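You operate a simulated robot arm through the tools that you are given. There is no shell and no other tool.

The job below is to be done with a simulated two-armed robot. You get a single attempt, and the scene is never put back.

## Task
Stop the pipe rig and shut its purple line.
Fine: black wheel shut, pump off, mains off, then the purple lever; in that order.

It is judged by the outcome, as a careful person would: the job done as asked, and still so three seconds after it is handed in. It fails if anything else is knocked over, pushed out of place, dropped, spilled or broken.

## Robot
Two 7-joint arms with fingered hands on one trunk that stands fixed in place. Base frame: the origin is at the foot of the trunk, x ahead of it, y to its left, z up. Readings come in cm, rad, newtons and seconds.
The left shoulder is at [2, 26.9, 117.2], the right one opposite. Each reaches about 129.8 cm from its shoulder. Payload 5 kg a hand.
Tool frame (each hand has its own): the origin (TCP) lies between the finger pads and is the grasp point; the fingertips stand 4.2 cm ahead of it; z points along the fingers, y is the line along which they close. The gripper opens to 20.8 cm; its body begins 11.9 cm behind the TCP. The gripper is a hand of 4 fingers: y runs from the thumb to the fingers, the wrist lies at [0, 0, -31.7] in the tool frame.
Orientation is that of the tool frame in the base frame, as a unit quaternion [w, x, y, z]. With the fingers straight down and closing along the base's y, the tool's x points along the base's -x, its y along +y and its z along -z.

## Interface
- The arms move only by the tool play_rows. It takes "left_steps", "right_steps" or both (then of equal length, played together; a hand with none holds still); each is text: rows parted by semicolons, each of 6 numbers parted by spaces: the shift along the tool's x, y, z in cm, then the turn, a rotation vector about the tool's x, y, z in rad. In form: x y z rx ry rz; .... A call has 1 to 20 rows; each row is the pose to reach, as a shift and turn from the pose commanded when the call began, along the tool's axes at that moment. Rows are played at 5 a second. More than 5 cm and 0.15 rad between two rows, and nothing of the call is played. A pose out of reach is approached as far as the arm can. The call stops where the force on the tool passes 40 N (or 10 N more than at its start, if that is more) or the arm is blocked; 0.2 s more then pass. In this call time passes only in rows, and 0.2 s behind the last. The reply holds the time, the measured pose of the TCP, the force on the tool along the base axes, the opening and the grip force, in the units named above and with some noise, with the torque about the TCP (base axes, N m) and any sound that the robot's microphone picked up.
- Cameras (640 x 400 px; columns grow to the right, rows downward): "scene" is now at [16.32, -0.47, 149.17]; the picture's right is [-0.05, -1.00, 0.00], its down [-0.01, 0.00, -1.00] and it looks along [1.00, -0.05, -0.01] (base axes); focal length 214 px, centre (320, 200). "left" rides on the left gripper at [-9.4, 0.1, -14.6] in its tool frame; the picture's right is [-0.01, -1.00, 0.00], its down [0.84, -0.01, -0.54] and it looks along [0.54, -0.01, 0.84] (tool axes); focal length 280 px, centre (320, 200). "right" rides on the right gripper at [9.3, 0.1, -14.6] in its tool frame; the picture's right is [-0.01, 1.00, 0.00], its down [-0.84, -0.01, -0.54] and it looks along [-0.54, -0.01, 0.84] (tool axes); focal length 280 px, centre (320, 200). There is no depth. A picture from a camera that has moved, and an enlarged one, comes with that camera's place and axes in the base frame and with its lens.
- grab_frame(camera): a new picture of that camera. No time passes.
- move_column(by): moves the trunk up (or, below 0, down) by that many cm; the arms and the scene camera ride with it, the base frame stays. It gives what a move gives, with no picture.
- finger_targets(finger1, finger2, finger3, thumb_bend, hand): sets how far each is bent, from 0 (flat) to 1 (curled in); at 0.3 the hand is open as for a grip, at 0.7 the pads meet at the TCP. One left out holds its place. A second passes; each finger stops where it meets its share of the squeeze, and holds until it gets a number again. It is the only way to open and close the hand. It gives what a move gives, with no picture; readings hold the bend of each and the force on the fingers (four entries, about 0 where the hand has none), thumb and palm.
- head_to(pan, tilt): turns the head with the scene camera to pan (to the left, within 1.396 rad either way) and tilt (down, from -0.506 to 1.204), counted from straight ahead of the robot (the tilt from the chest, where the trunk bows). It gives what a move gives.
- enlarge(camera, box): a new picture of the part [left, top, right, bottom] of that camera's present view, enlarged. No time passes.
- finish_job(): hands the job in; it is judged then, once.

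Nothing tells you positions but the pictures and the camera data. Unless the task says otherwise, let go and move clear before handing in.

The tools are called after ">>>" as name(argument=value, ...) on one line, values as JSON. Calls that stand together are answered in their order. play_rows: Moves the arms, as the interface text tells. Its arguments: {"type":"object","properties":{"left_steps":{"type":"string"},"right_steps":{"type":"string"}},"required":[]} The other tools are called the same way: move_column (by) moves the trunk up or down; finger_targets (finger1, finger2, finger3, thumb_bend, hand) moves the fingers one by one; head_to (pan, tilt) turns the head that bears the scene camera; grab_frame (camera) takes a picture; enlarge (camera, box) takes an enlarged picture of a part of a camera's view; finish_job () hands the job in.

At the start:

```text
clock: 0.0
left_position: [51.53, 24.56, 151.85]
left_orientation: [-0.001, -0.047, 0.999, 0.001]
left_ft_force: [-0.3, 0.5, 0.8]
left_ft_torque: [0.0, 0.0, -0.01]
left_opening: 20.79
left_gripper_force: 0.1
left_shape: jaw
left_bend: [0.3, 0.3, 0.3, 0.3]
left_finger forces: [0.0, 0.0, 0.0, 0.0, 0.1, 0.0]
right_position: [44.87, -12.96, 155.49]
right_orientation: [0.0, -0.047, 0.999, 0.001]
right_ft_force: [-0.7, -0.2, 0.4]
right_ft_torque: [0.0, -0.01, 0.0]
right_opening: 20.78
right_gripper_force: 0.0
right_shape: jaw
right_bend: [0.3, 0.3, 0.3, 0.3]
right_finger forces: [0.1, 0.1, 0.0, 0.0, 0.0, 0.0]
trunk travel left (down, up): [-55.0, 7.1]
head pan, tilt (commanded): [-0.052, 0.014]
```

scene: 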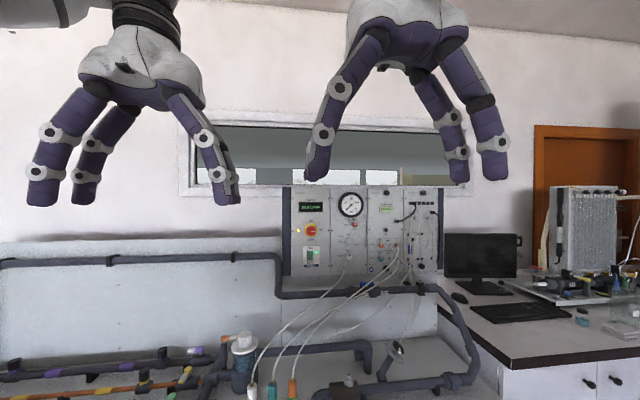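
right: 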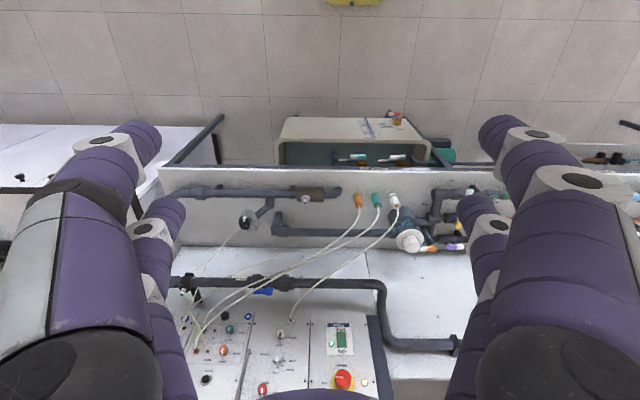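
left: 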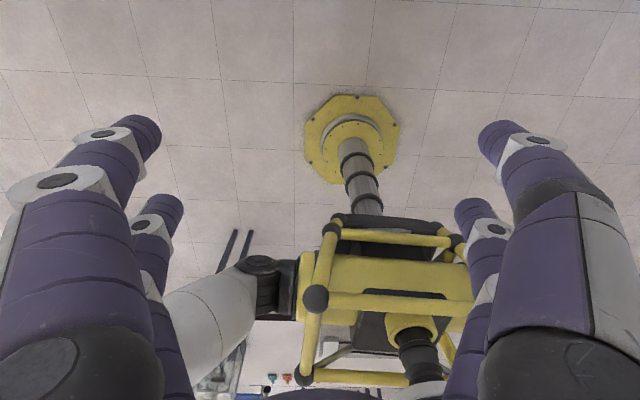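

I see a pipe rig with a control panel ahead (main switch, green/white pump switch, gauge) and pipes with coloured levers lower left. First I will tilt the head down and look closely at everything.

>>> head_to(pan=0.1, tilt=0.6)

>>> enlarge(camera="scene", box=[270, 170, 470, 295])

>>> grab_frame(camera="scene")

```text
clock: 1.0
left_position: [51.55, 24.76, 151.98]
left_orientation: [0.0, -0.048, 0.999, 0.0]
left_ft_force: [-0.2, -0.4, 0.8]
left_ft_torque: [0.01, 0.0, -0.02]
left_opening: 20.78
left_gripper_force: 0.0
left_shape: jaw
left_bend: [0.3, 0.3, 0.3, 0.3]
left_finger forces: [0.0, 0.1, 0.0, 0.1, 0.0, 0.1]
right_position: [44.8, -12.92, 155.41]
right_orientation: [0.0, -0.047, 0.999, 0.001]
right_ft_force: [0.0, -0.4, 1.1]
right_ft_torque: [-0.01, 0.02, 0.02]
right_opening: 20.75
right_gripper_force: 0.0
right_shape: jaw
right_bend: [0.3, 0.3, 0.3, 0.3]
right_finger forces: [0.0, 0.0, 0.1, 0.1, 0.0, 0.0]
trunk travel left (down, up): [-55.0, 7.1]
head pan, tilt (commanded): [0.099, 0.6]
```

```text
3.20 times, centred on (370, 232) of scene
camera zoom: at [16.09, 0.87, 143.78], right [0.1, -1.0, 0.0], down [-0.56, -0.06, -0.83], along [0.82, 0.08, -0.56], focal length 686 px, centre (160, 96)
```

zoom: 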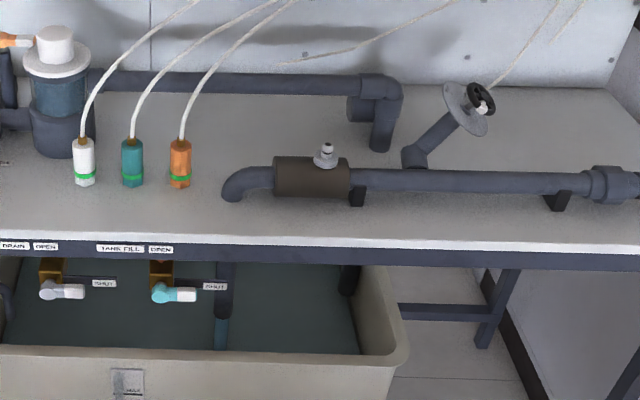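

```text
taken
camera scene: at [16.09, 0.87, 143.78], right [0.1, -1.0, 0.0], down [-0.56, -0.06, -0.83], along [0.82, 0.08, -0.56], focal length 214 px, centre (320, 200)
```

scene: 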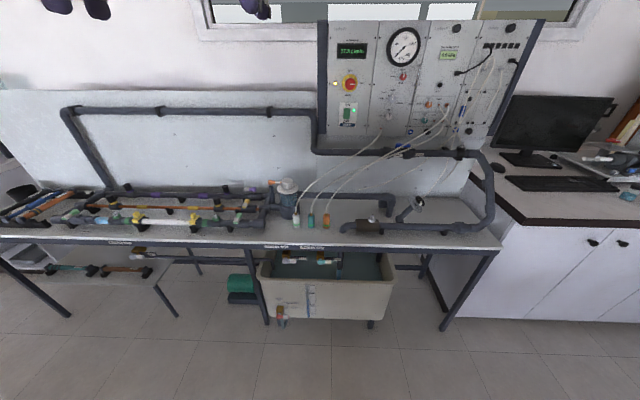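

The whole rig is visible: the panel, a black handwheel on an angled valve at the right of the bench, and coloured lever lines on the left. I'll enlarge each part.

>>> enlarge(camera="scene", box=[310, 20, 430, 95])

>>> enlarge(camera="scene", box=[320, 70, 400, 120])

>>> enlarge(camera="scene", box=[60, 160, 300, 310])

>>> enlarge(camera="scene", box=[0, 160, 160, 260])

>>> enlarge(camera="scene", box=[380, 180, 460, 230])

>>> enlarge(camera="scene", box=[420, 20, 540, 95])

>>> enlarge(camera="scene", box=[370, 90, 490, 165])

>>> enlarge(camera="scene", box=[120, 170, 280, 270])

```text
5.33 times, centred on (370, 58) of scene
camera zoom: at [16.09, 0.87, 143.78], right [0.1, -1.0, 0.0], down [-0.56, -0.06, -0.83], along [0.82, 0.08, -0.56], focal length 1144 px, centre (53, 960)
```

zoom: 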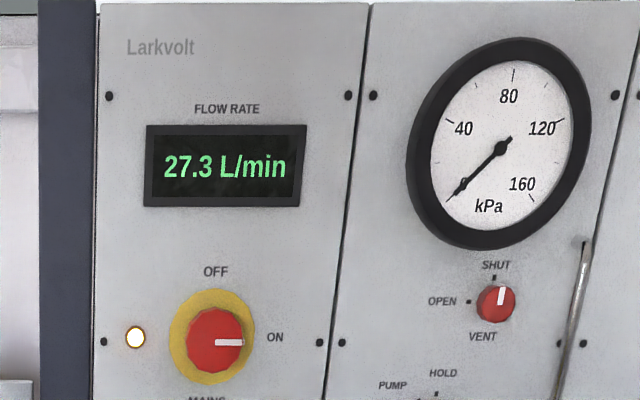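

```text
8.00 times, centred on (360, 95) of scene
camera zoom: at [16.09, 0.87, 143.78], right [0.1, -1.0, 0.0], down [-0.56, -0.06, -0.83], along [0.82, 0.08, -0.56], focal length 1716 px, centre (0, 1040)
```

zoom: 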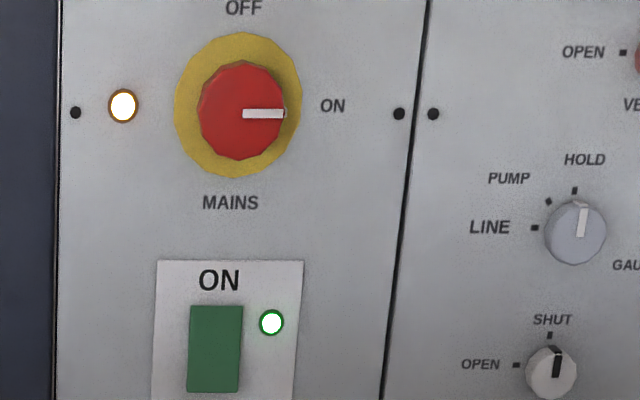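

```text
2.67 times, centred on (180, 235) of scene
camera zoom: at [16.09, 0.87, 143.78], right [0.1, -1.0, 0.0], down [-0.56, -0.06, -0.83], along [0.82, 0.08, -0.56], focal length 572 px, centre (693, 107)
```

zoom: 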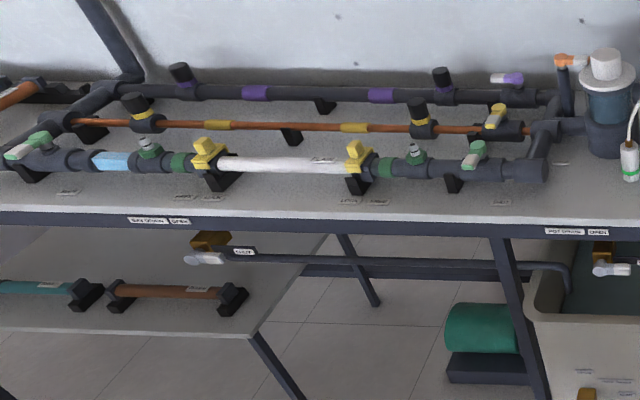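

```text
4.00 times, centred on (80, 210) of scene
camera zoom: at [16.09, 0.87, 143.78], right [0.1, -1.0, 0.0], down [-0.56, -0.06, -0.83], along [0.82, 0.08, -0.56], focal length 858 px, centre (1280, 160)
```

zoom: 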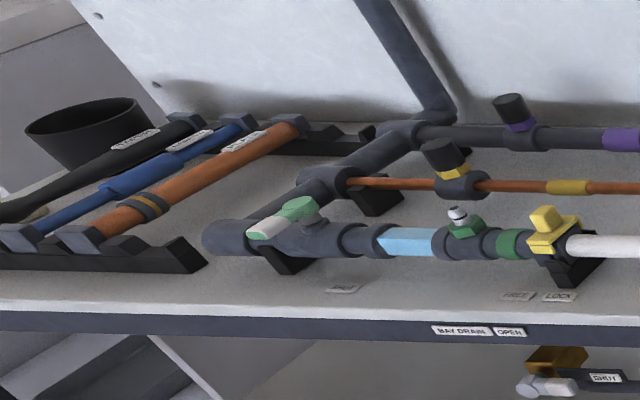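

```text
8.00 times, centred on (420, 205) of scene
camera zoom: at [16.09, 0.87, 143.78], right [0.1, -1.0, 0.0], down [-0.56, -0.06, -0.83], along [0.82, 0.08, -0.56], focal length 1716 px, centre (-480, 160)
```

zoom: 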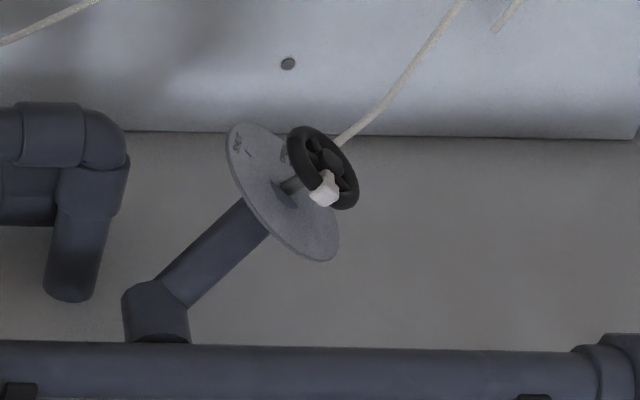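

```text
5.33 times, centred on (480, 58) of scene
camera zoom: at [16.09, 0.87, 143.78], right [0.1, -1.0, 0.0], down [-0.56, -0.06, -0.83], along [0.82, 0.08, -0.56], focal length 1144 px, centre (-533, 960)
```

zoom: 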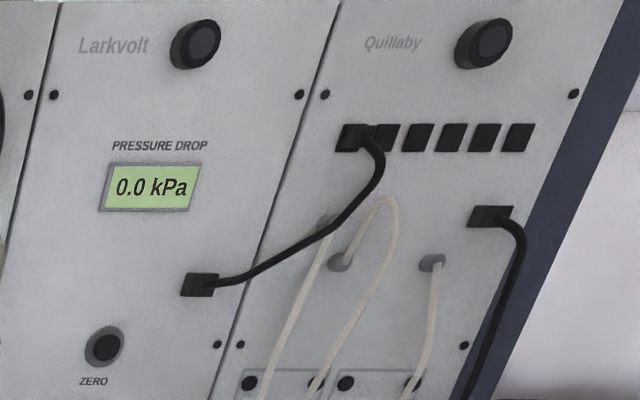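

```text
5.33 times, centred on (430, 128) of scene
camera zoom: at [16.09, 0.87, 143.78], right [0.1, -1.0, 0.0], down [-0.56, -0.06, -0.83], along [0.82, 0.08, -0.56], focal length 1144 px, centre (-267, 587)
```

zoom: 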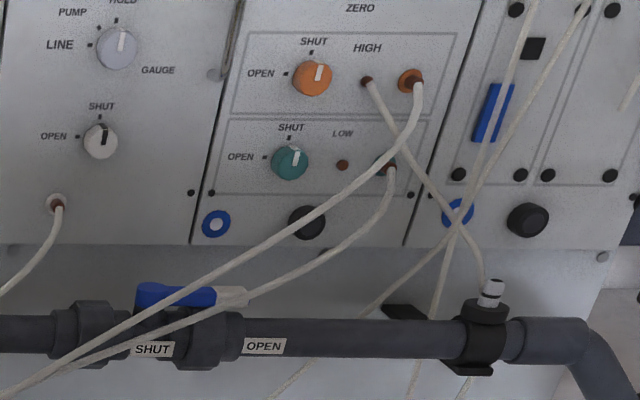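

```text
4.00 times, centred on (200, 220) of scene
camera zoom: at [16.09, 0.87, 143.78], right [0.1, -1.0, 0.0], down [-0.56, -0.06, -0.83], along [0.82, 0.08, -0.56], focal length 858 px, centre (800, 120)
```

zoom: 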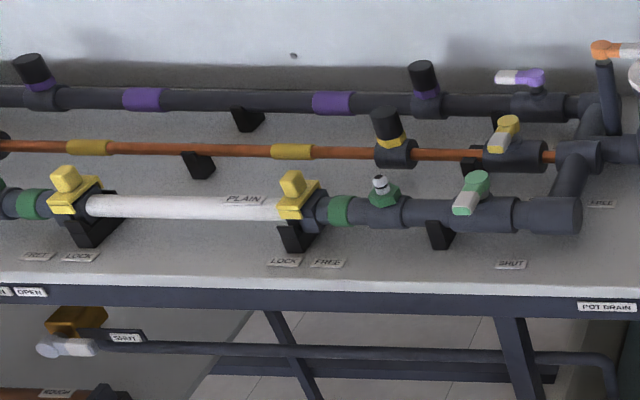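

The black handwheel with a white knob is at about [94, -34, 93], mains (red knob) reads ON, the pump is on with its green lamp lit, and the purple lever lies along its pipe (open). I'll lower the trunk to get a second viewpoint for triangulation.

>>> move_column(by=-25)

>>> head_to(pan=0.1, tilt=0.3)

>>> grab_frame(camera="scene")

>>> grab_frame(camera="right")

```text
clock: 3.6
left_position: [51.5, 24.65, 127.03]
left_orientation: [0.0, -0.047, 0.999, 0.0]
left_ft_force: [-0.4, 0.3, -0.7]
left_ft_torque: [0.01, -0.1, 0.0]
left_opening: 20.77
left_gripper_force: 0.1
left_shape: jaw
left_bend: [0.3, 0.3, 0.3, 0.3]
left_finger forces: [0.0, 0.0, 0.0, 0.0, 0.1, 0.0]
right_position: [44.83, -12.99, 130.5]
right_orientation: [0.001, -0.048, 0.999, -0.001]
right_ft_force: [-0.6, 0.4, 0.2]
right_ft_torque: [0.0, -0.08, 0.02]
right_opening: 20.77
right_gripper_force: 0.1
right_shape: jaw
right_bend: [0.3, 0.3, 0.3, 0.3]
right_finger forces: [0.0, 0.1, 0.0, 0.0, 0.1, 0.0]
trunk travel left (down, up): [-30.0, 32.1]
head pan, tilt (commanded): [0.099, 0.6]
```

```text
clock: 4.4
left_position: [51.53, 24.58, 126.94]
left_orientation: [0.0, -0.046, 0.999, 0.0]
left_ft_force: [0.1, -1.0, 0.0]
left_ft_torque: [0.03, -0.02, -0.01]
left_opening: 20.8
left_gripper_force: 0.1
left_shape: jaw
left_bend: [0.3, 0.3, 0.3, 0.3]
left_finger forces: [0.1, 0.0, 0.0, 0.0, 0.0, 0.1]
right_position: [44.92, -13.03, 130.4]
right_orientation: [0.001, -0.047, 0.999, 0.0]
right_ft_force: [1.2, -0.4, 0.3]
right_ft_torque: [-0.01, 0.0, 0.0]
right_opening: 20.76
right_gripper_force: 0.0
right_shape: jaw
right_bend: [0.3, 0.3, 0.3, 0.3]
right_finger forces: [0.0, 0.1, 0.0, 0.1, 0.0, 0.1]
trunk travel left (down, up): [-30.0, 32.1]
head pan, tilt (commanded): [0.099, 0.3]
```

```text
taken
camera scene: at [20.06, 0.93, 120.9], right [0.1, -1.0, 0.0], down [-0.29, -0.03, -0.96], along [0.95, 0.09, -0.3], focal length 214 px, centre (320, 200)
```

scene: 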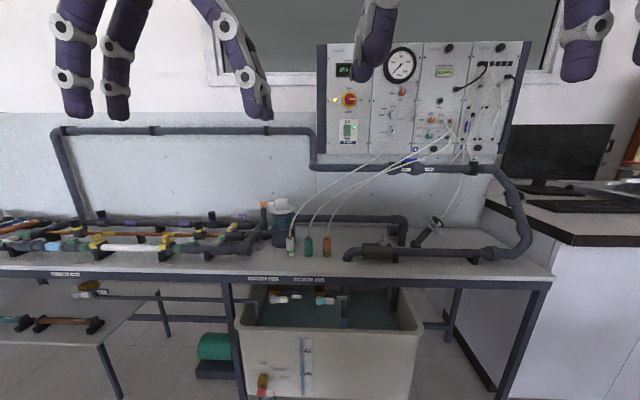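

```text
taken
camera right: at [35.62, -13.65, 145.01], right [-0.08, 1.0, 0.0], down [0.84, 0.07, 0.54], along [0.54, 0.04, -0.84], focal length 280 px, centre (320, 200)
```

right: 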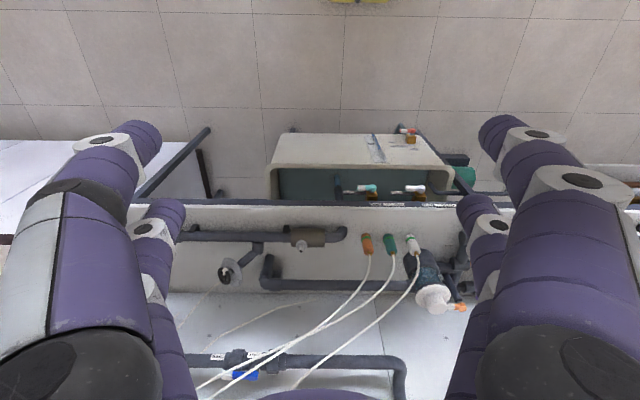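

Now I have a lower viewpoint. I'll enlarge the key parts here for triangulation.

>>> enlarge(camera="scene", box=[395, 205, 475, 255])

>>> enlarge(camera="scene", box=[315, 80, 411, 140])

>>> enlarge(camera="scene", box=[180, 190, 300, 265])

>>> enlarge(camera="right", box=[170, 220, 290, 295])

```text
8.00 times, centred on (435, 230) of scene
camera zoom: at [20.06, 0.93, 120.9], right [0.1, -1.0, 0.0], down [-0.29, -0.03, -0.96], along [0.95, 0.09, -0.3], focal length 1716 px, centre (-600, -40)
```

zoom: 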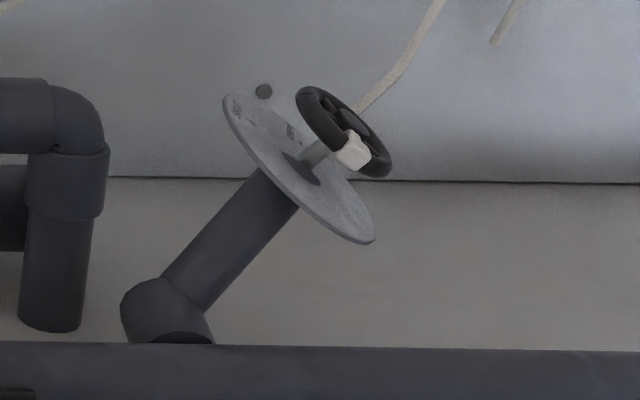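

```text
6.67 times, centred on (363, 110) of scene
camera zoom: at [20.06, 0.93, 120.9], right [0.1, -1.0, 0.0], down [-0.29, -0.03, -0.96], along [0.95, 0.09, -0.3], focal length 1430 px, centre (33, 800)
```

zoom: 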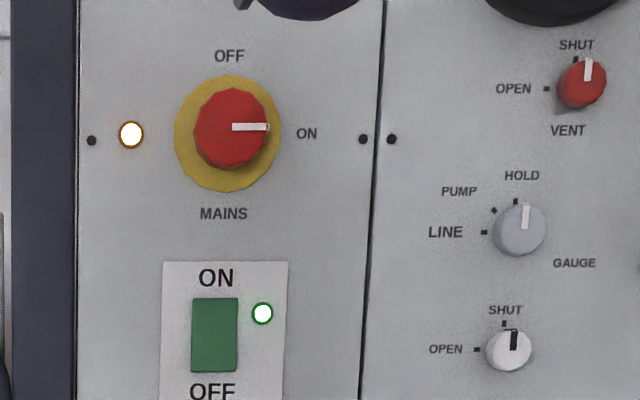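

```text
5.33 times, centred on (240, 228) of scene
camera zoom: at [20.06, 0.93, 120.9], right [0.1, -1.0, 0.0], down [-0.29, -0.03, -0.96], along [0.95, 0.09, -0.3], focal length 1144 px, centre (747, 53)
```

zoom: 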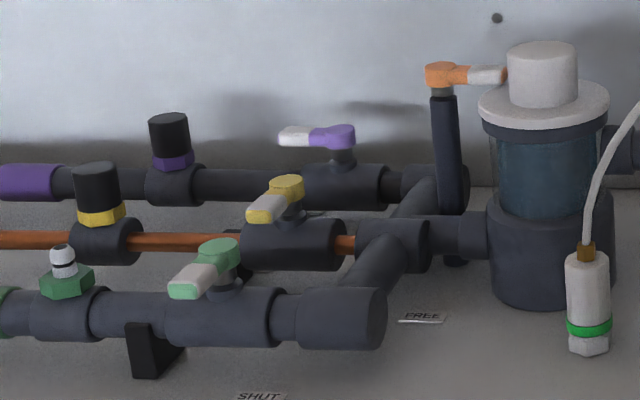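

```text
5.33 times, centred on (230, 258) of right
camera zoom: at [35.62, -13.65, 145.01], right [-0.08, 1.0, 0.0], down [0.84, 0.07, 0.54], along [0.54, 0.04, -0.84], focal length 1495 px, centre (800, -107)
```

zoom: 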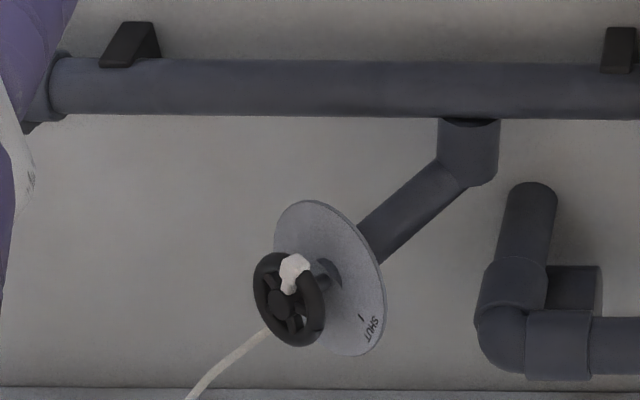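

By triangulation: wheel centre is about [100.7, -36.7, 88.5] with its axis leaning up, right and toward me; pump rocker about [114.5, -1, 122]; mains knob about [112.6, -1.6, 134]; purple lever pivot about [109, 45.7, 84]. Next I'll test which fingers are which on both hands while they are free.

>>> finger_targets(hand="right", finger1=0.3, finger2=1.0, finger3=0.3, thumb_bend=0.7)

>>> grab_frame(camera="right")

>>> head_to(pan=-0.2, tilt=-0.1)

>>> grab_frame(camera="scene")

```text
clock: 5.4
left_position: [51.57, 24.62, 126.95]
left_orientation: [0.0, -0.047, 0.999, 0.0]
left_ft_force: [-0.1, -0.8, -0.5]
left_ft_torque: [-0.02, -0.01, -0.01]
left_opening: 20.75
left_gripper_force: 0.0
left_shape: jaw
left_bend: [0.3, 0.3, 0.3, 0.3]
left_finger forces: [0.0, 0.1, 0.0, 0.0, 0.0, 0.0]
right_position: [44.82, -12.84, 130.37]
right_orientation: [0.0, -0.047, 0.999, 0.0]
right_ft_force: [-0.2, -0.1, -0.8]
right_ft_torque: [0.0, -0.02, -0.01]
right_opening: 11.5
right_gripper_force: 0.2
right_shape: fingers
right_bend: [0.3, 1.0, 0.3, 0.7]
right_finger forces: [0.0, 0.0, 0.0, 0.0, 0.1, 0.1]
trunk travel left (down, up): [-30.0, 32.1]
head pan, tilt (commanded): [0.099, 0.3]
```

```text
taken
camera right: at [35.63, -13.65, 145.01], right [-0.08, 1.0, 0.0], down [0.84, 0.07, 0.54], along [0.54, 0.04, -0.84], focal length 280 px, centre (320, 200)
```

right: 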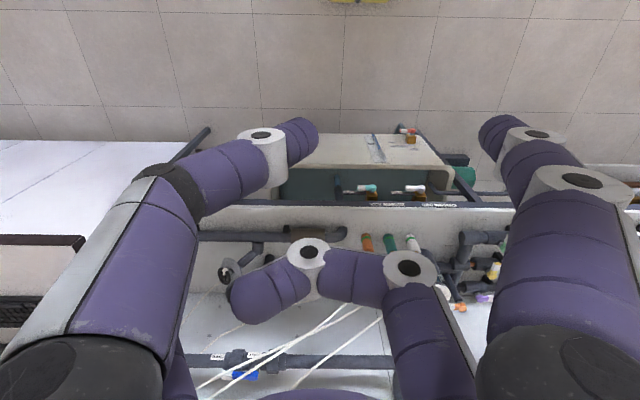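

```text
clock: 6.2
left_position: [51.58, 24.59, 126.97]
left_orientation: [0.0, -0.047, 0.999, 0.0]
left_ft_force: [0.4, -0.7, 0.0]
left_ft_torque: [0.05, 0.01, 0.02]
left_opening: 20.79
left_gripper_force: 0.1
left_shape: jaw
left_bend: [0.3, 0.3, 0.3, 0.3]
left_finger forces: [0.0, 0.0, 0.0, 0.1, 0.0, 0.1]
right_position: [44.99, -12.86, 130.41]
right_orientation: [0.0, -0.048, 0.999, 0.0]
right_ft_force: [-0.1, -0.4, 0.0]
right_ft_torque: [-0.01, 0.02, -0.03]
right_opening: 11.46
right_gripper_force: 0.1
right_shape: fingers
right_bend: [0.3, 1.0, 0.3, 0.7]
right_finger forces: [0.0, 0.0, 0.0, 0.0, 0.1, 0.1]
trunk travel left (down, up): [-30.0, 32.1]
head pan, tilt (commanded): [-0.201, -0.099]
```

```text
taken
camera scene: at [19.32, -1.73, 124.56], right [-0.2, -0.98, 0.0], down [0.1, -0.02, -1.0], along [0.98, -0.2, 0.1], focal length 214 px, centre (320, 200)
```

scene: 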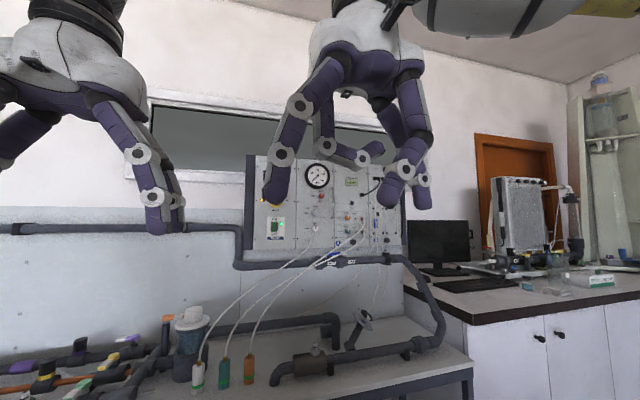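

The thumb and finger2 have moved; I need to identify finger1 and finger3 too, so I'll move them one at a time.

>>> finger_targets(hand="right", finger1=0.9, finger2=0.3, finger3=0.3, thumb_bend=0.0)

>>> grab_frame(camera="right")

>>> grab_frame(camera="scene")

>>> finger_targets(hand="right", finger1=0.7, finger2=0.7, finger3=0.7, thumb_bend=0.7)

>>> grab_frame(camera="right")

>>> grab_frame(camera="scene")

```text
clock: 7.2
left_position: [51.6, 24.61, 126.97]
left_orientation: [-0.001, -0.047, 0.999, 0.0]
left_ft_force: [-0.2, 0.4, 0.0]
left_ft_torque: [0.0, -0.02, 0.03]
left_opening: 20.78
left_gripper_force: 0.1
left_shape: jaw
left_bend: [0.3, 0.3, 0.3, 0.3]
left_finger forces: [0.0, 0.0, 0.0, 0.1, 0.0, 0.0]
right_position: [45.02, -12.95, 130.43]
right_orientation: [0.001, -0.047, 0.999, 0.001]
right_ft_force: [-0.6, 0.3, 0.0]
right_ft_torque: [0.01, 0.02, 0.0]
right_opening: 11.61
right_gripper_force: 0.2
right_shape: fingers
right_bend: [0.9, 0.3, 0.3, 0.0]
right_finger forces: [0.0, 0.0, 0.0, 0.1, 0.0, 0.0]
trunk travel left (down, up): [-30.0, 32.1]
head pan, tilt (commanded): [-0.201, -0.099]
```

```text
taken
camera right: at [35.63, -13.66, 145.01], right [-0.08, 1.0, 0.0], down [0.84, 0.07, 0.54], along [0.54, 0.04, -0.84], focal length 280 px, centre (320, 200)
```

right: 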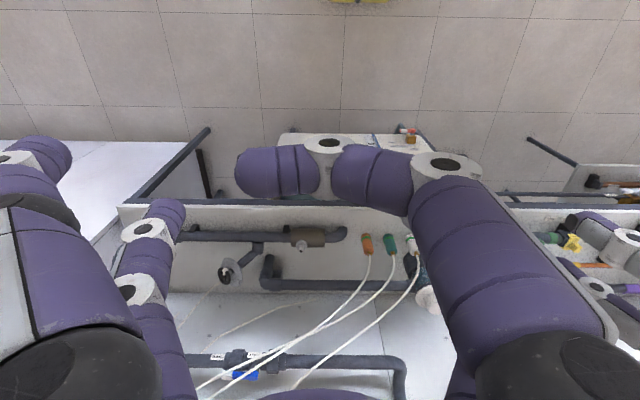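

```text
taken
camera scene: at [19.31, -1.74, 124.56], right [-0.2, -0.98, 0.0], down [0.1, -0.02, -1.0], along [0.98, -0.2, 0.1], focal length 214 px, centre (320, 200)
```

scene: 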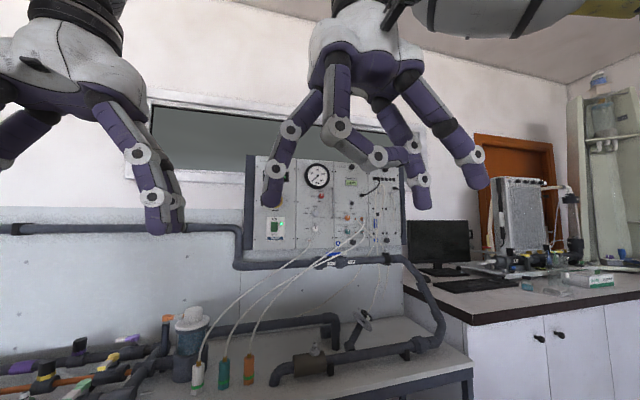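

```text
clock: 8.2
left_position: [51.55, 24.65, 126.84]
left_orientation: [0.0, -0.047, 0.999, 0.0]
left_ft_force: [1.1, -0.5, 0.2]
left_ft_torque: [0.0, 0.02, 0.0]
left_opening: 20.78
left_gripper_force: 0.2
left_shape: jaw
left_bend: [0.3, 0.3, 0.3, 0.3]
left_finger forces: [0.0, 0.0, 0.0, 0.1, 0.0, 0.1]
right_position: [44.93, -12.85, 130.48]
right_orientation: [0.0, -0.048, 0.999, 0.0]
right_ft_force: [-0.4, 0.1, 0.4]
right_ft_torque: [0.01, 0.01, 0.04]
right_opening: 1.06
right_gripper_force: 0.1
right_shape: fingers
right_bend: [0.7, 0.7, 0.7, 0.7]
right_finger forces: [0.1, 0.1, 0.0, 0.0, 0.0, 0.0]
trunk travel left (down, up): [-30.0, 32.1]
head pan, tilt (commanded): [-0.201, -0.099]
```

```text
taken
camera right: at [35.63, -13.65, 145.01], right [-0.08, 1.0, 0.0], down [0.84, 0.07, 0.54], along [0.54, 0.04, -0.84], focal length 280 px, centre (320, 200)
```

right: 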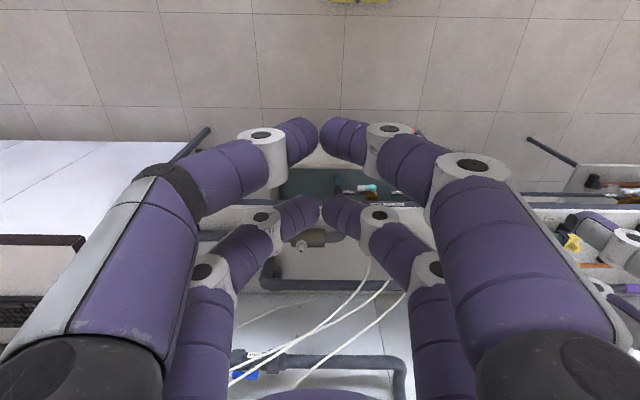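

```text
taken
camera scene: at [19.31, -1.73, 124.56], right [-0.2, -0.98, 0.0], down [0.1, -0.02, -1.0], along [0.98, -0.2, 0.1], focal length 214 px, centre (320, 200)
```

scene: 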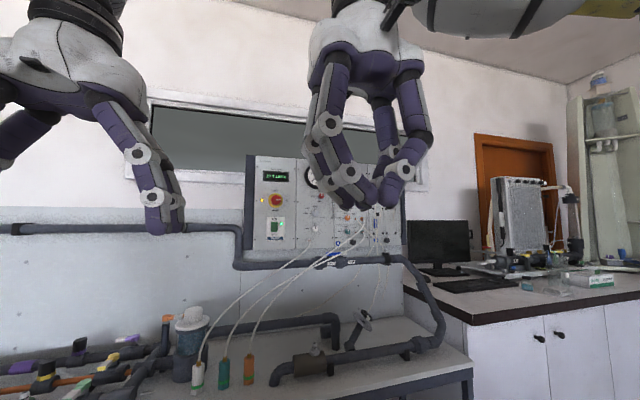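

The hand has two opposing pairs: thumb–finger1 (camera side) and finger3–finger2 (far side). I'll open the right hand and bring its camera nearer the black wheel to read the disc labels.

>>> finger_targets(hand="right", finger1=0.3, finger2=0.3, finger3=0.3, thumb_bend=0.3)

>>> play_rows(right_steps="-2.74 -2.98 1.54 0 0 0; -5.48 -5.96 3.08 0 0 0; -8.22 -8.94 4.62 0 0 0; -10.96 -11.92 6.16 0 0 0; -13.7 -14.9 7.7 0 0 0; -16.44 -17.88 9.24 0 0 0; -19.18 -20.86 10.78 0 0 0; -21.92 -23.84 12.32 0 0 0; -24.66 -26.82 13.86 0 0 0; -27.4 -29.8 15.4 0 0 0")

>>> grab_frame(camera="right")

```text
clock: 9.2
left_position: [51.56, 24.53, 127.03]
left_orientation: [0.0, -0.048, 0.999, 0.0]
left_ft_force: [-0.3, -0.4, -0.1]
left_ft_torque: [-0.01, -0.03, -0.01]
left_opening: 20.8
left_gripper_force: 0.0
left_shape: jaw
left_bend: [0.3, 0.3, 0.3, 0.3]
left_finger forces: [0.1, 0.0, 0.1, 0.0, 0.0, 0.0]
right_position: [45.04, -12.81, 130.56]
right_orientation: [0.0, -0.047, 0.999, 0.0]
right_ft_force: [0.9, 0.8, -0.3]
right_ft_torque: [0.0, -0.02, -0.04]
right_opening: 21.81
right_gripper_force: 0.1
right_shape: fingers
right_bend: [0.3, 0.3, 0.3, 0.3]
right_finger forces: [0.0, 0.1, 0.0, 0.0, 0.1, 0.1]
trunk travel left (down, up): [-30.0, 32.1]
head pan, tilt (commanded): [-0.201, -0.099]
```

```text
clock: 11.4
left_position: [51.63, 24.54, 126.95]
left_orientation: [-0.001, -0.047, 0.999, 0.0]
left_ft_force: [0.5, -0.6, -0.5]
left_ft_torque: [0.11, 0.12, 0.0]
left_opening: 20.79
left_gripper_force: 0.0
left_shape: jaw
left_bend: [0.3, 0.3, 0.3, 0.3]
left_finger forces: [0.0, 0.1, 0.0, 0.1, 0.0, 0.0]
right_position: [75.1, -40.01, 114.96]
right_orientation: [-0.001, -0.048, 0.999, 0.0]
right_ft_force: [-0.9, -1.2, -0.3]
right_ft_torque: [0.04, 0.08, 0.01]
right_opening: 21.82
right_gripper_force: 0.0
right_shape: fingers
right_bend: [0.3, 0.3, 0.3, 0.3]
right_finger forces: [0.0, 0.1, 0.0, 0.0, 0.0, 0.1]
trunk travel left (down, up): [-30.0, 32.1]
head pan, tilt (commanded): [-0.201, -0.099]
```

```text
taken
camera right: at [65.82, -40.86, 129.5], right [-0.08, 1.0, 0.0], down [0.84, 0.07, 0.54], along [0.54, 0.04, -0.84], focal length 280 px, centre (320, 200)
```

right: 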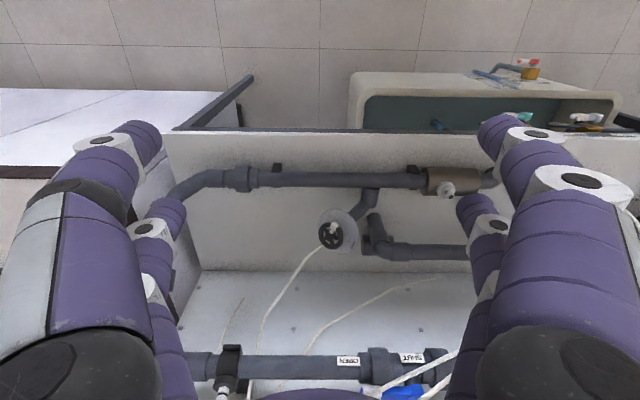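

>>> enlarge(camera="right", box=[300, 195, 380, 265])

>>> enlarge(camera="right", box=[170, 130, 490, 330])

```text
5.71 times, centred on (340, 230) of right
camera zoom: at [65.82, -40.86, 129.5], right [-0.08, 1.0, 0.0], down [0.84, 0.07, 0.54], along [0.54, 0.04, -0.84], focal length 1602 px, centre (206, 29)
```

zoom: 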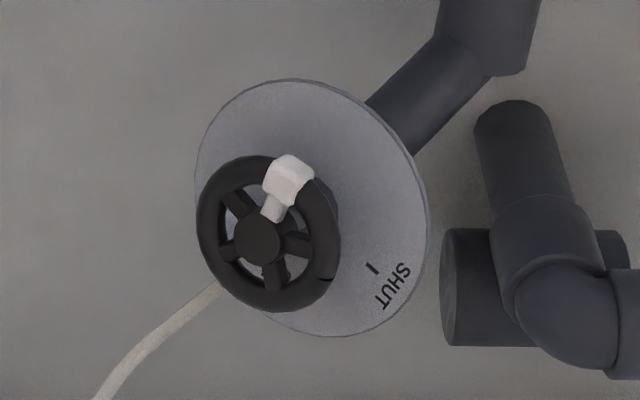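

```text
2.00 times, centred on (330, 230) of right
camera zoom: at [65.82, -40.86, 129.5], right [-0.08, 1.0, 0.0], down [0.84, 0.07, 0.54], along [0.54, 0.04, -0.84], focal length 561 px, centre (300, 140)
```

zoom: 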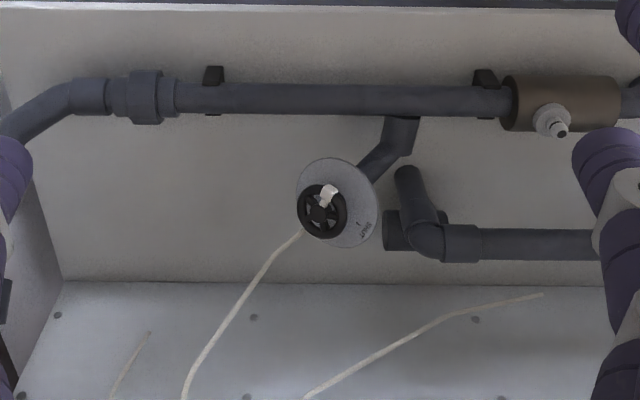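

The wheel's white spoke points toward the robot side while the SHUT tick is on the far-left of the disc, so about a 110° clockwise turn (seen from the wheel's front) should shut it. I'll check the disc from the head camera for other labels before gripping.

>>> head_to(pan=-0.35, tilt=0.35)

>>> grab_frame(camera="scene")

>>> enlarge(camera="scene", box=[300, 185, 380, 235])

```text
clock: 12.3
left_position: [51.54, 24.53, 126.93]
left_orientation: [0.0, -0.047, 0.999, 0.0]
left_ft_force: [-0.3, -0.5, 0.3]
left_ft_torque: [-0.03, -0.03, 0.01]
left_opening: 20.79
left_gripper_force: 0.0
left_shape: jaw
left_bend: [0.3, 0.3, 0.3, 0.3]
left_finger forces: [0.0, 0.0, 0.0, 0.0, 0.1, 0.1]
right_position: [74.95, -39.95, 115.19]
right_orientation: [0.0, -0.047, 0.999, -0.001]
right_ft_force: [0.1, -0.2, 0.3]
right_ft_torque: [-0.01, -0.02, 0.02]
right_opening: 21.83
right_gripper_force: 0.0
right_shape: fingers
right_bend: [0.3, 0.3, 0.3, 0.3]
right_finger forces: [0.0, 0.0, 0.0, 0.1, 0.0, 0.0]
trunk travel left (down, up): [-30.0, 32.1]
head pan, tilt (commanded): [-0.351, 0.351]
```

```text
taken
camera scene: at [19.51, -3.19, 120.45], right [-0.34, -0.94, 0.0], down [-0.32, 0.12, -0.94], along [0.88, -0.32, -0.34], focal length 214 px, centre (320, 200)
```

scene: 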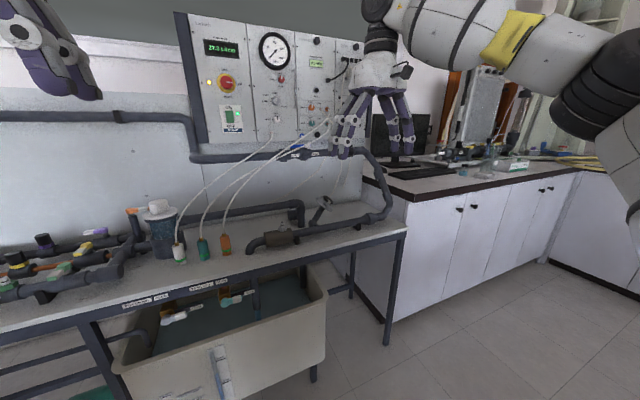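

```text
8.00 times, centred on (340, 210) of scene
camera zoom: at [19.51, -3.19, 120.45], right [-0.34, -0.94, 0.0], down [-0.32, 0.12, -0.94], along [0.88, -0.32, -0.34], focal length 1716 px, centre (160, 120)
```

zoom: 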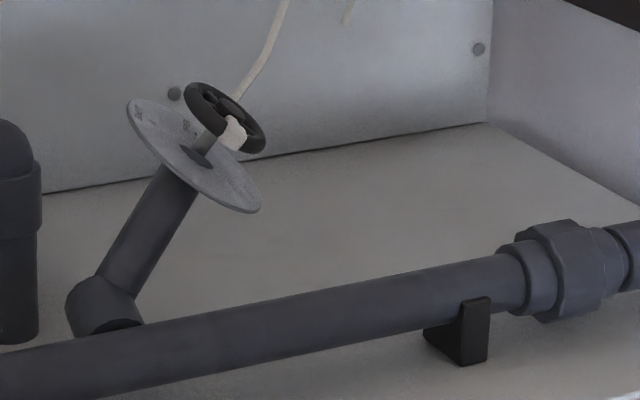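

A second faint label sits under the wheel's far side, consistent with OPEN→(robot side)→SHUT clockwise. A riser pipe stands near [100, -55, 110], so I'll raise the trunk for better reach, and look again to pin that pipe's position.

>>> move_column(by=18)

>>> head_to(pan=-0.4, tilt=0.5)

>>> grab_frame(camera="scene")

>>> grab_frame(camera="right")

>>> enlarge(camera="scene", box=[250, 120, 410, 220])

```text
clock: 14.3
left_position: [51.61, 24.61, 144.97]
left_orientation: [0.0, -0.047, 0.999, 0.0]
left_ft_force: [-0.1, 0.0, -0.5]
left_ft_torque: [0.04, 0.04, 0.01]
left_opening: 20.79
left_gripper_force: 0.1
left_shape: jaw
left_bend: [0.3, 0.3, 0.3, 0.3]
left_finger forces: [0.1, 0.1, 0.0, 0.0, 0.0, 0.1]
right_position: [75.09, -39.85, 132.97]
right_orientation: [-0.001, -0.047, 0.999, 0.001]
right_ft_force: [0.0, 0.5, -0.5]
right_ft_torque: [0.03, 0.07, 0.01]
right_opening: 21.84
right_gripper_force: 0.0
right_shape: fingers
right_bend: [0.3, 0.3, 0.3, 0.3]
right_finger forces: [0.1, 0.0, 0.0, 0.0, 0.0, 0.0]
trunk travel left (down, up): [-48.0, 14.1]
head pan, tilt (commanded): [-0.351, 0.351]
```

```text
clock: 15.0
left_position: [51.59, 24.6, 144.96]
left_orientation: [0.001, -0.046, 0.999, 0.0]
left_ft_force: [0.4, -0.6, 0.0]
left_ft_torque: [-0.01, -0.04, -0.01]
left_opening: 20.77
left_gripper_force: 0.1
left_shape: jaw
left_bend: [0.3, 0.3, 0.3, 0.3]
left_finger forces: [0.1, 0.0, 0.1, 0.1, 0.0, 0.1]
right_position: [75.05, -40.09, 133.11]
right_orientation: [0.0, -0.047, 0.999, 0.0]
right_ft_force: [-0.8, 0.1, 0.2]
right_ft_torque: [-0.05, 0.0, 0.01]
right_opening: 21.82
right_gripper_force: 0.0
right_shape: fingers
right_bend: [0.3, 0.3, 0.3, 0.3]
right_finger forces: [0.1, 0.0, 0.0, 0.0, 0.0, 0.1]
trunk travel left (down, up): [-48.0, 14.1]
head pan, tilt (commanded): [-0.4, 0.499]
```

```text
taken
camera scene: at [15.91, -3.53, 137.65], right [-0.39, -0.92, 0.0], down [-0.44, 0.19, -0.88], along [0.81, -0.34, -0.48], focal length 214 px, centre (320, 200)
```

scene: 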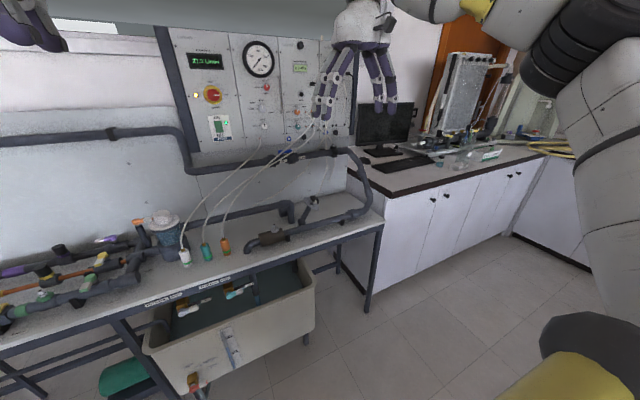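

```text
taken
camera right: at [65.69, -40.74, 147.61], right [-0.08, 1.0, 0.0], down [0.84, 0.07, 0.54], along [0.54, 0.04, -0.84], focal length 280 px, centre (320, 200)
```

right: 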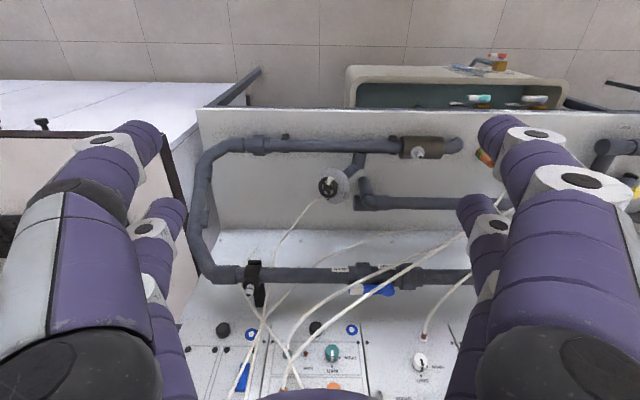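

```text
4.00 times, centred on (330, 170) of scene
camera zoom: at [15.91, -3.53, 137.65], right [-0.39, -0.92, 0.0], down [-0.44, 0.19, -0.88], along [0.81, -0.34, -0.48], focal length 858 px, centre (280, 320)
```

zoom: 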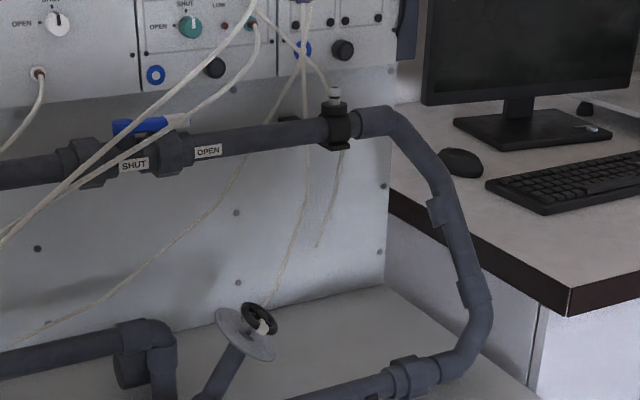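

The riser's top elbow is at about [109, -58, 108], leaving room for an approach along tool direction (0.25, 0.55, -0.80), nearly along the wheel's axis. I'll pre-shape the right hand narrower and move to a standoff 20 cm off the wheel.

>>> finger_targets(hand="right", finger1=0.55, finger2=0.55, finger3=0.55, thumb_bend=0.55)

>>> play_rows(right_steps="-2.0 -0.97 2.86 -0.0563 -0.0323 0; -4.0 -1.94 5.73 -0.1126 -0.0646 0; -5.99 -2.92 8.6 -0.1688 -0.0968 0; -7.99 -3.89 11.46 -0.2251 -0.1291 0; -9.98 -4.86 14.33 -0.2814 -0.1614 0; -11.98 -5.83 17.19 -0.3377 -0.1937 0; -13.97 -6.8 20.06 -0.394 -0.226 0; -15.97 -7.78 22.92 -0.4502 -0.2582 0; -17.96 -8.75 25.79 -0.5065 -0.2905 0; -19.96 -9.72 28.66 -0.5628 -0.3228 0")

>>> grab_frame(camera="right")

>>> grab_frame(camera="scene")

```text
clock: 16.0
left_position: [51.52, 24.64, 144.98]
left_orientation: [0.0, -0.047, 0.999, 0.0]
left_ft_force: [-0.6, -0.1, 0.2]
left_ft_torque: [-0.01, 0.01, 0.03]
left_opening: 20.77
left_gripper_force: 0.1
left_shape: jaw
left_bend: [0.3, 0.3, 0.3, 0.3]
left_finger forces: [0.0, 0.0, 0.0, 0.1, 0.0, 0.1]
right_position: [74.97, -40.06, 132.89]
right_orientation: [0.0, -0.047, 0.999, 0.0]
right_ft_force: [0.0, -0.3, -0.5]
right_ft_torque: [-0.01, -0.01, -0.01]
right_opening: 8.7
right_gripper_force: 0.1
right_shape: fingers
right_bend: [0.55, 0.55, 0.55, 0.55]
right_finger forces: [0.0, 0.0, 0.0, 0.0, 0.1, 0.0]
trunk travel left (down, up): [-48.0, 14.1]
head pan, tilt (commanded): [-0.4, 0.499]
```

```text
clock: 18.2
left_position: [51.67, 24.48, 144.8]
left_orientation: [-0.001, -0.048, 0.999, 0.002]
left_ft_force: [1.4, -0.1, -0.9]
left_ft_torque: [0.16, 0.17, 0.0]
left_opening: 20.78
left_gripper_force: 0.0
left_shape: jaw
left_bend: [0.3, 0.3, 0.3, 0.3]
left_finger forces: [0.0, 0.0, 0.1, 0.1, 0.0, 0.0]
right_position: [96.12, -47.98, 104.27]
right_orientation: [0.146, -0.044, 0.947, 0.283]
right_ft_force: [0.9, -0.9, 0.3]
right_ft_torque: [0.03, 0.06, 0.05]
right_opening: 8.66
right_gripper_force: 0.0
right_shape: fingers
right_bend: [0.55, 0.55, 0.55, 0.55]
right_finger forces: [0.0, 0.1, 0.0, 0.0, 0.0, 0.0]
trunk travel left (down, up): [-48.0, 14.1]
head pan, tilt (commanded): [-0.4, 0.499]
```

```text
taken
camera right: at [83.44, -55.92, 113.09], right [-0.15, 0.83, 0.53], down [0.67, -0.31, 0.68], along [0.73, 0.46, -0.51], focal length 280 px, centre (320, 200)
```

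right: 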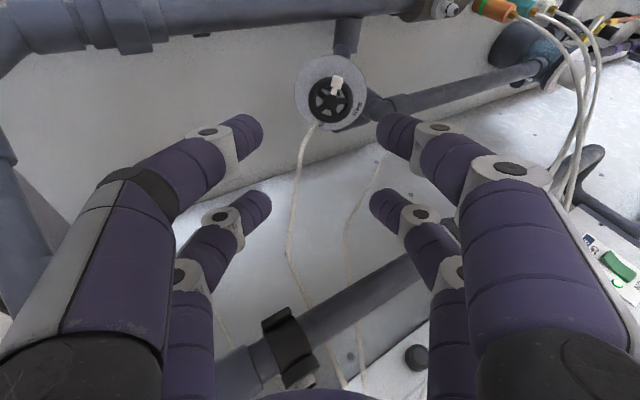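

```text
taken
camera scene: at [16.02, -3.61, 137.61], right [-0.39, -0.92, 0.0], down [-0.44, 0.19, -0.88], along [0.81, -0.34, -0.48], focal length 214 px, centre (320, 200)
```

scene: 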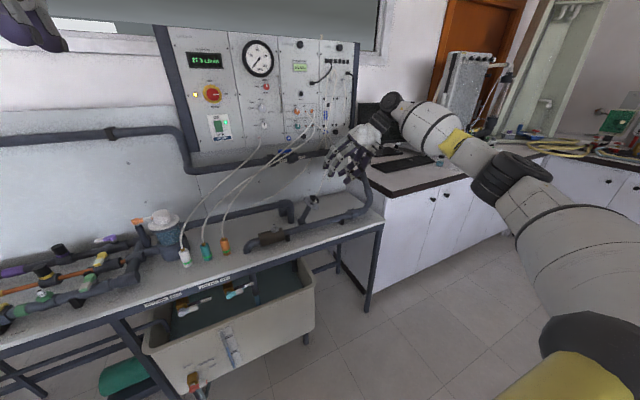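

The standoff pose was reached, and the wheel faces the camera almost head-on. I'll enlarge to read the disc.

>>> enlarge(camera="right", box=[285, 40, 381, 145])

>>> enlarge(camera="scene", box=[270, 110, 430, 230])

```text
3.81 times, centred on (333, 92) of right
camera zoom: at [83.44, -55.92, 113.09], right [-0.15, 0.83, 0.53], down [0.67, -0.31, 0.68], along [0.73, 0.46, -0.51], focal length 1068 px, centre (270, 610)
```

zoom: 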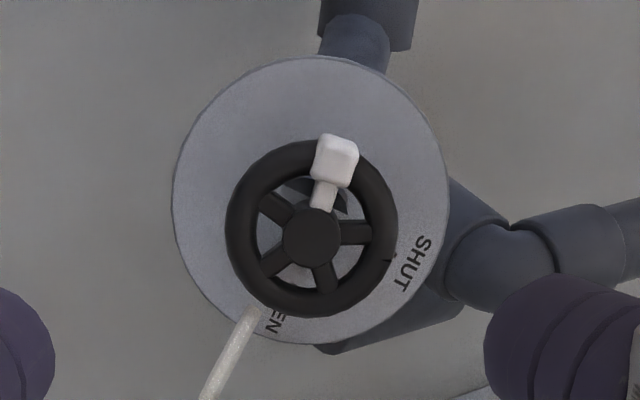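

```text
3.33 times, centred on (350, 170) of scene
camera zoom: at [16.02, -3.61, 137.61], right [-0.39, -0.92, 0.0], down [-0.44, 0.19, -0.88], along [0.81, -0.34, -0.48], focal length 715 px, centre (220, 300)
```

zoom: 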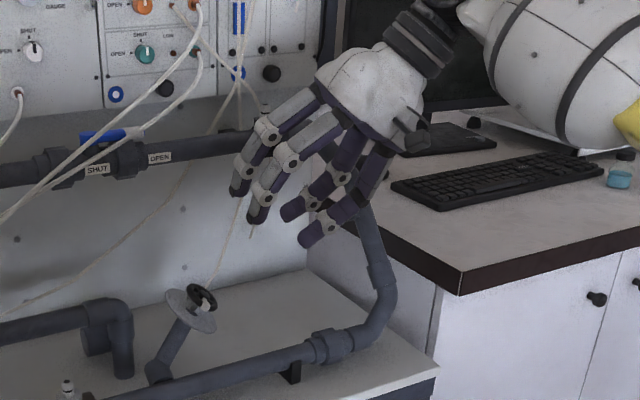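

Now I read the disc clearly: OPEN at the bottom, SHUT on the right, pointer at the top, so a ~105° clockwise turn shuts it. Refined wheel hub is about [99.8, -36.4, 89.0]; I'll roll the hand so the pointer block falls between two fingers and move to a pre-grasp.

>>> play_rows(right_steps="0.03 0.07 1.06 -0.009 0.005 -0.1352; 0.06 0.13 2.12 -0.018 0.0099 -0.2704; 0.1 0.2 3.18 -0.0269 0.0149 -0.4056; 0.13 0.27 4.24 -0.0359 0.0198 -0.5409; 0.16 0.34 5.3 -0.0449 0.0248 -0.6761; 0.19 0.4 6.36 -0.0539 0.0297 -0.8113; 0.22 0.47 7.42 -0.0628 0.0347 -0.9465; 0.25 0.54 8.48 -0.0718 0.0396 -1.0817")

>>> grab_frame(camera="right")

>>> enlarge(camera="scene", box=[270, 120, 430, 220])

```text
clock: 20.0
left_position: [51.55, 24.62, 144.93]
left_orientation: [0.0, -0.047, 0.999, -0.001]
left_ft_force: [0.1, 0.1, -0.6]
left_ft_torque: [0.01, 0.0, 0.03]
left_opening: 20.81
left_gripper_force: 0.1
left_shape: jaw
left_bend: [0.3, 0.3, 0.3, 0.3]
left_finger forces: [0.0, 0.0, 0.1, 0.1, 0.0, 0.0]
right_position: [97.61, -42.82, 97.91]
right_orientation: [0.252, -0.536, 0.78, 0.2]
right_ft_force: [0.4, 0.8, -0.1]
right_ft_torque: [0.0, 0.0, 0.02]
right_opening: 8.67
right_gripper_force: 0.0
right_shape: fingers
right_bend: [0.55, 0.55, 0.55, 0.55]
right_finger forces: [0.1, 0.0, 0.0, 0.0, 0.1, 0.1]
trunk travel left (down, up): [-48.0, 14.1]
head pan, tilt (commanded): [-0.4, 0.499]
```

```text
taken
camera right: at [92.09, -58.05, 103.73], right [-0.93, 0.36, 0.05], down [0.17, 0.3, 0.94], along [0.32, 0.88, -0.34], focal length 280 px, centre (320, 200)
```

right: 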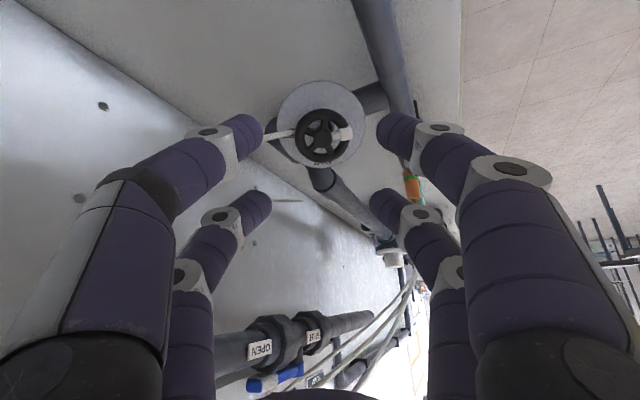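

```text
4.00 times, centred on (350, 170) of scene
camera zoom: at [15.93, -3.54, 137.64], right [-0.39, -0.92, 0.0], down [-0.44, 0.19, -0.88], along [0.81, -0.34, -0.48], focal length 858 px, centre (200, 320)
```

zoom: 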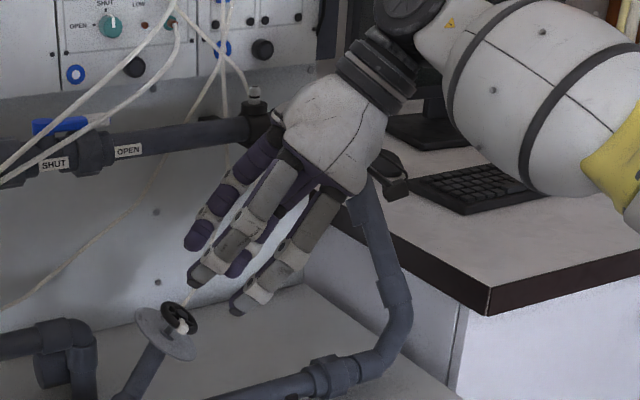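

The hand is lined up above the wheel. I'll enlarge the view to check the thin tube and the pointer's slot before going in.

>>> enlarge(camera="right", box=[240, 70, 400, 170])

>>> enlarge(camera="scene", box=[290, 180, 340, 215])

```text
4.00 times, centred on (320, 120) of right
camera zoom: at [92.09, -58.05, 103.73], right [-0.93, 0.36, 0.05], down [0.17, 0.3, 0.94], along [0.32, 0.88, -0.34], focal length 1122 px, centre (320, 520)
```

zoom: 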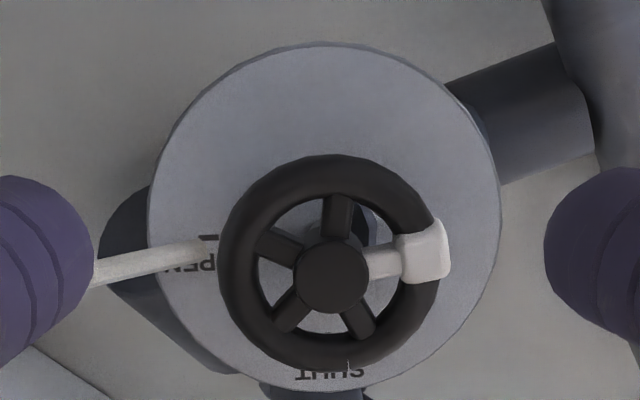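

```text
11.43 times, centred on (315, 198) of scene
camera zoom: at [15.93, -3.54, 137.64], right [-0.39, -0.92, 0.0], down [-0.44, 0.19, -0.88], along [0.81, -0.34, -0.48], focal length 2451 px, centre (377, 229)
```

zoom: 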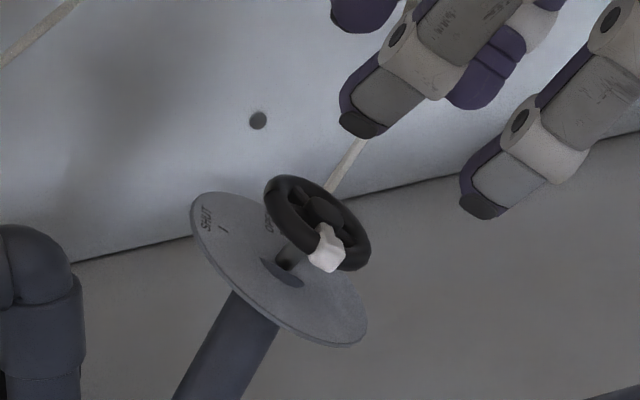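

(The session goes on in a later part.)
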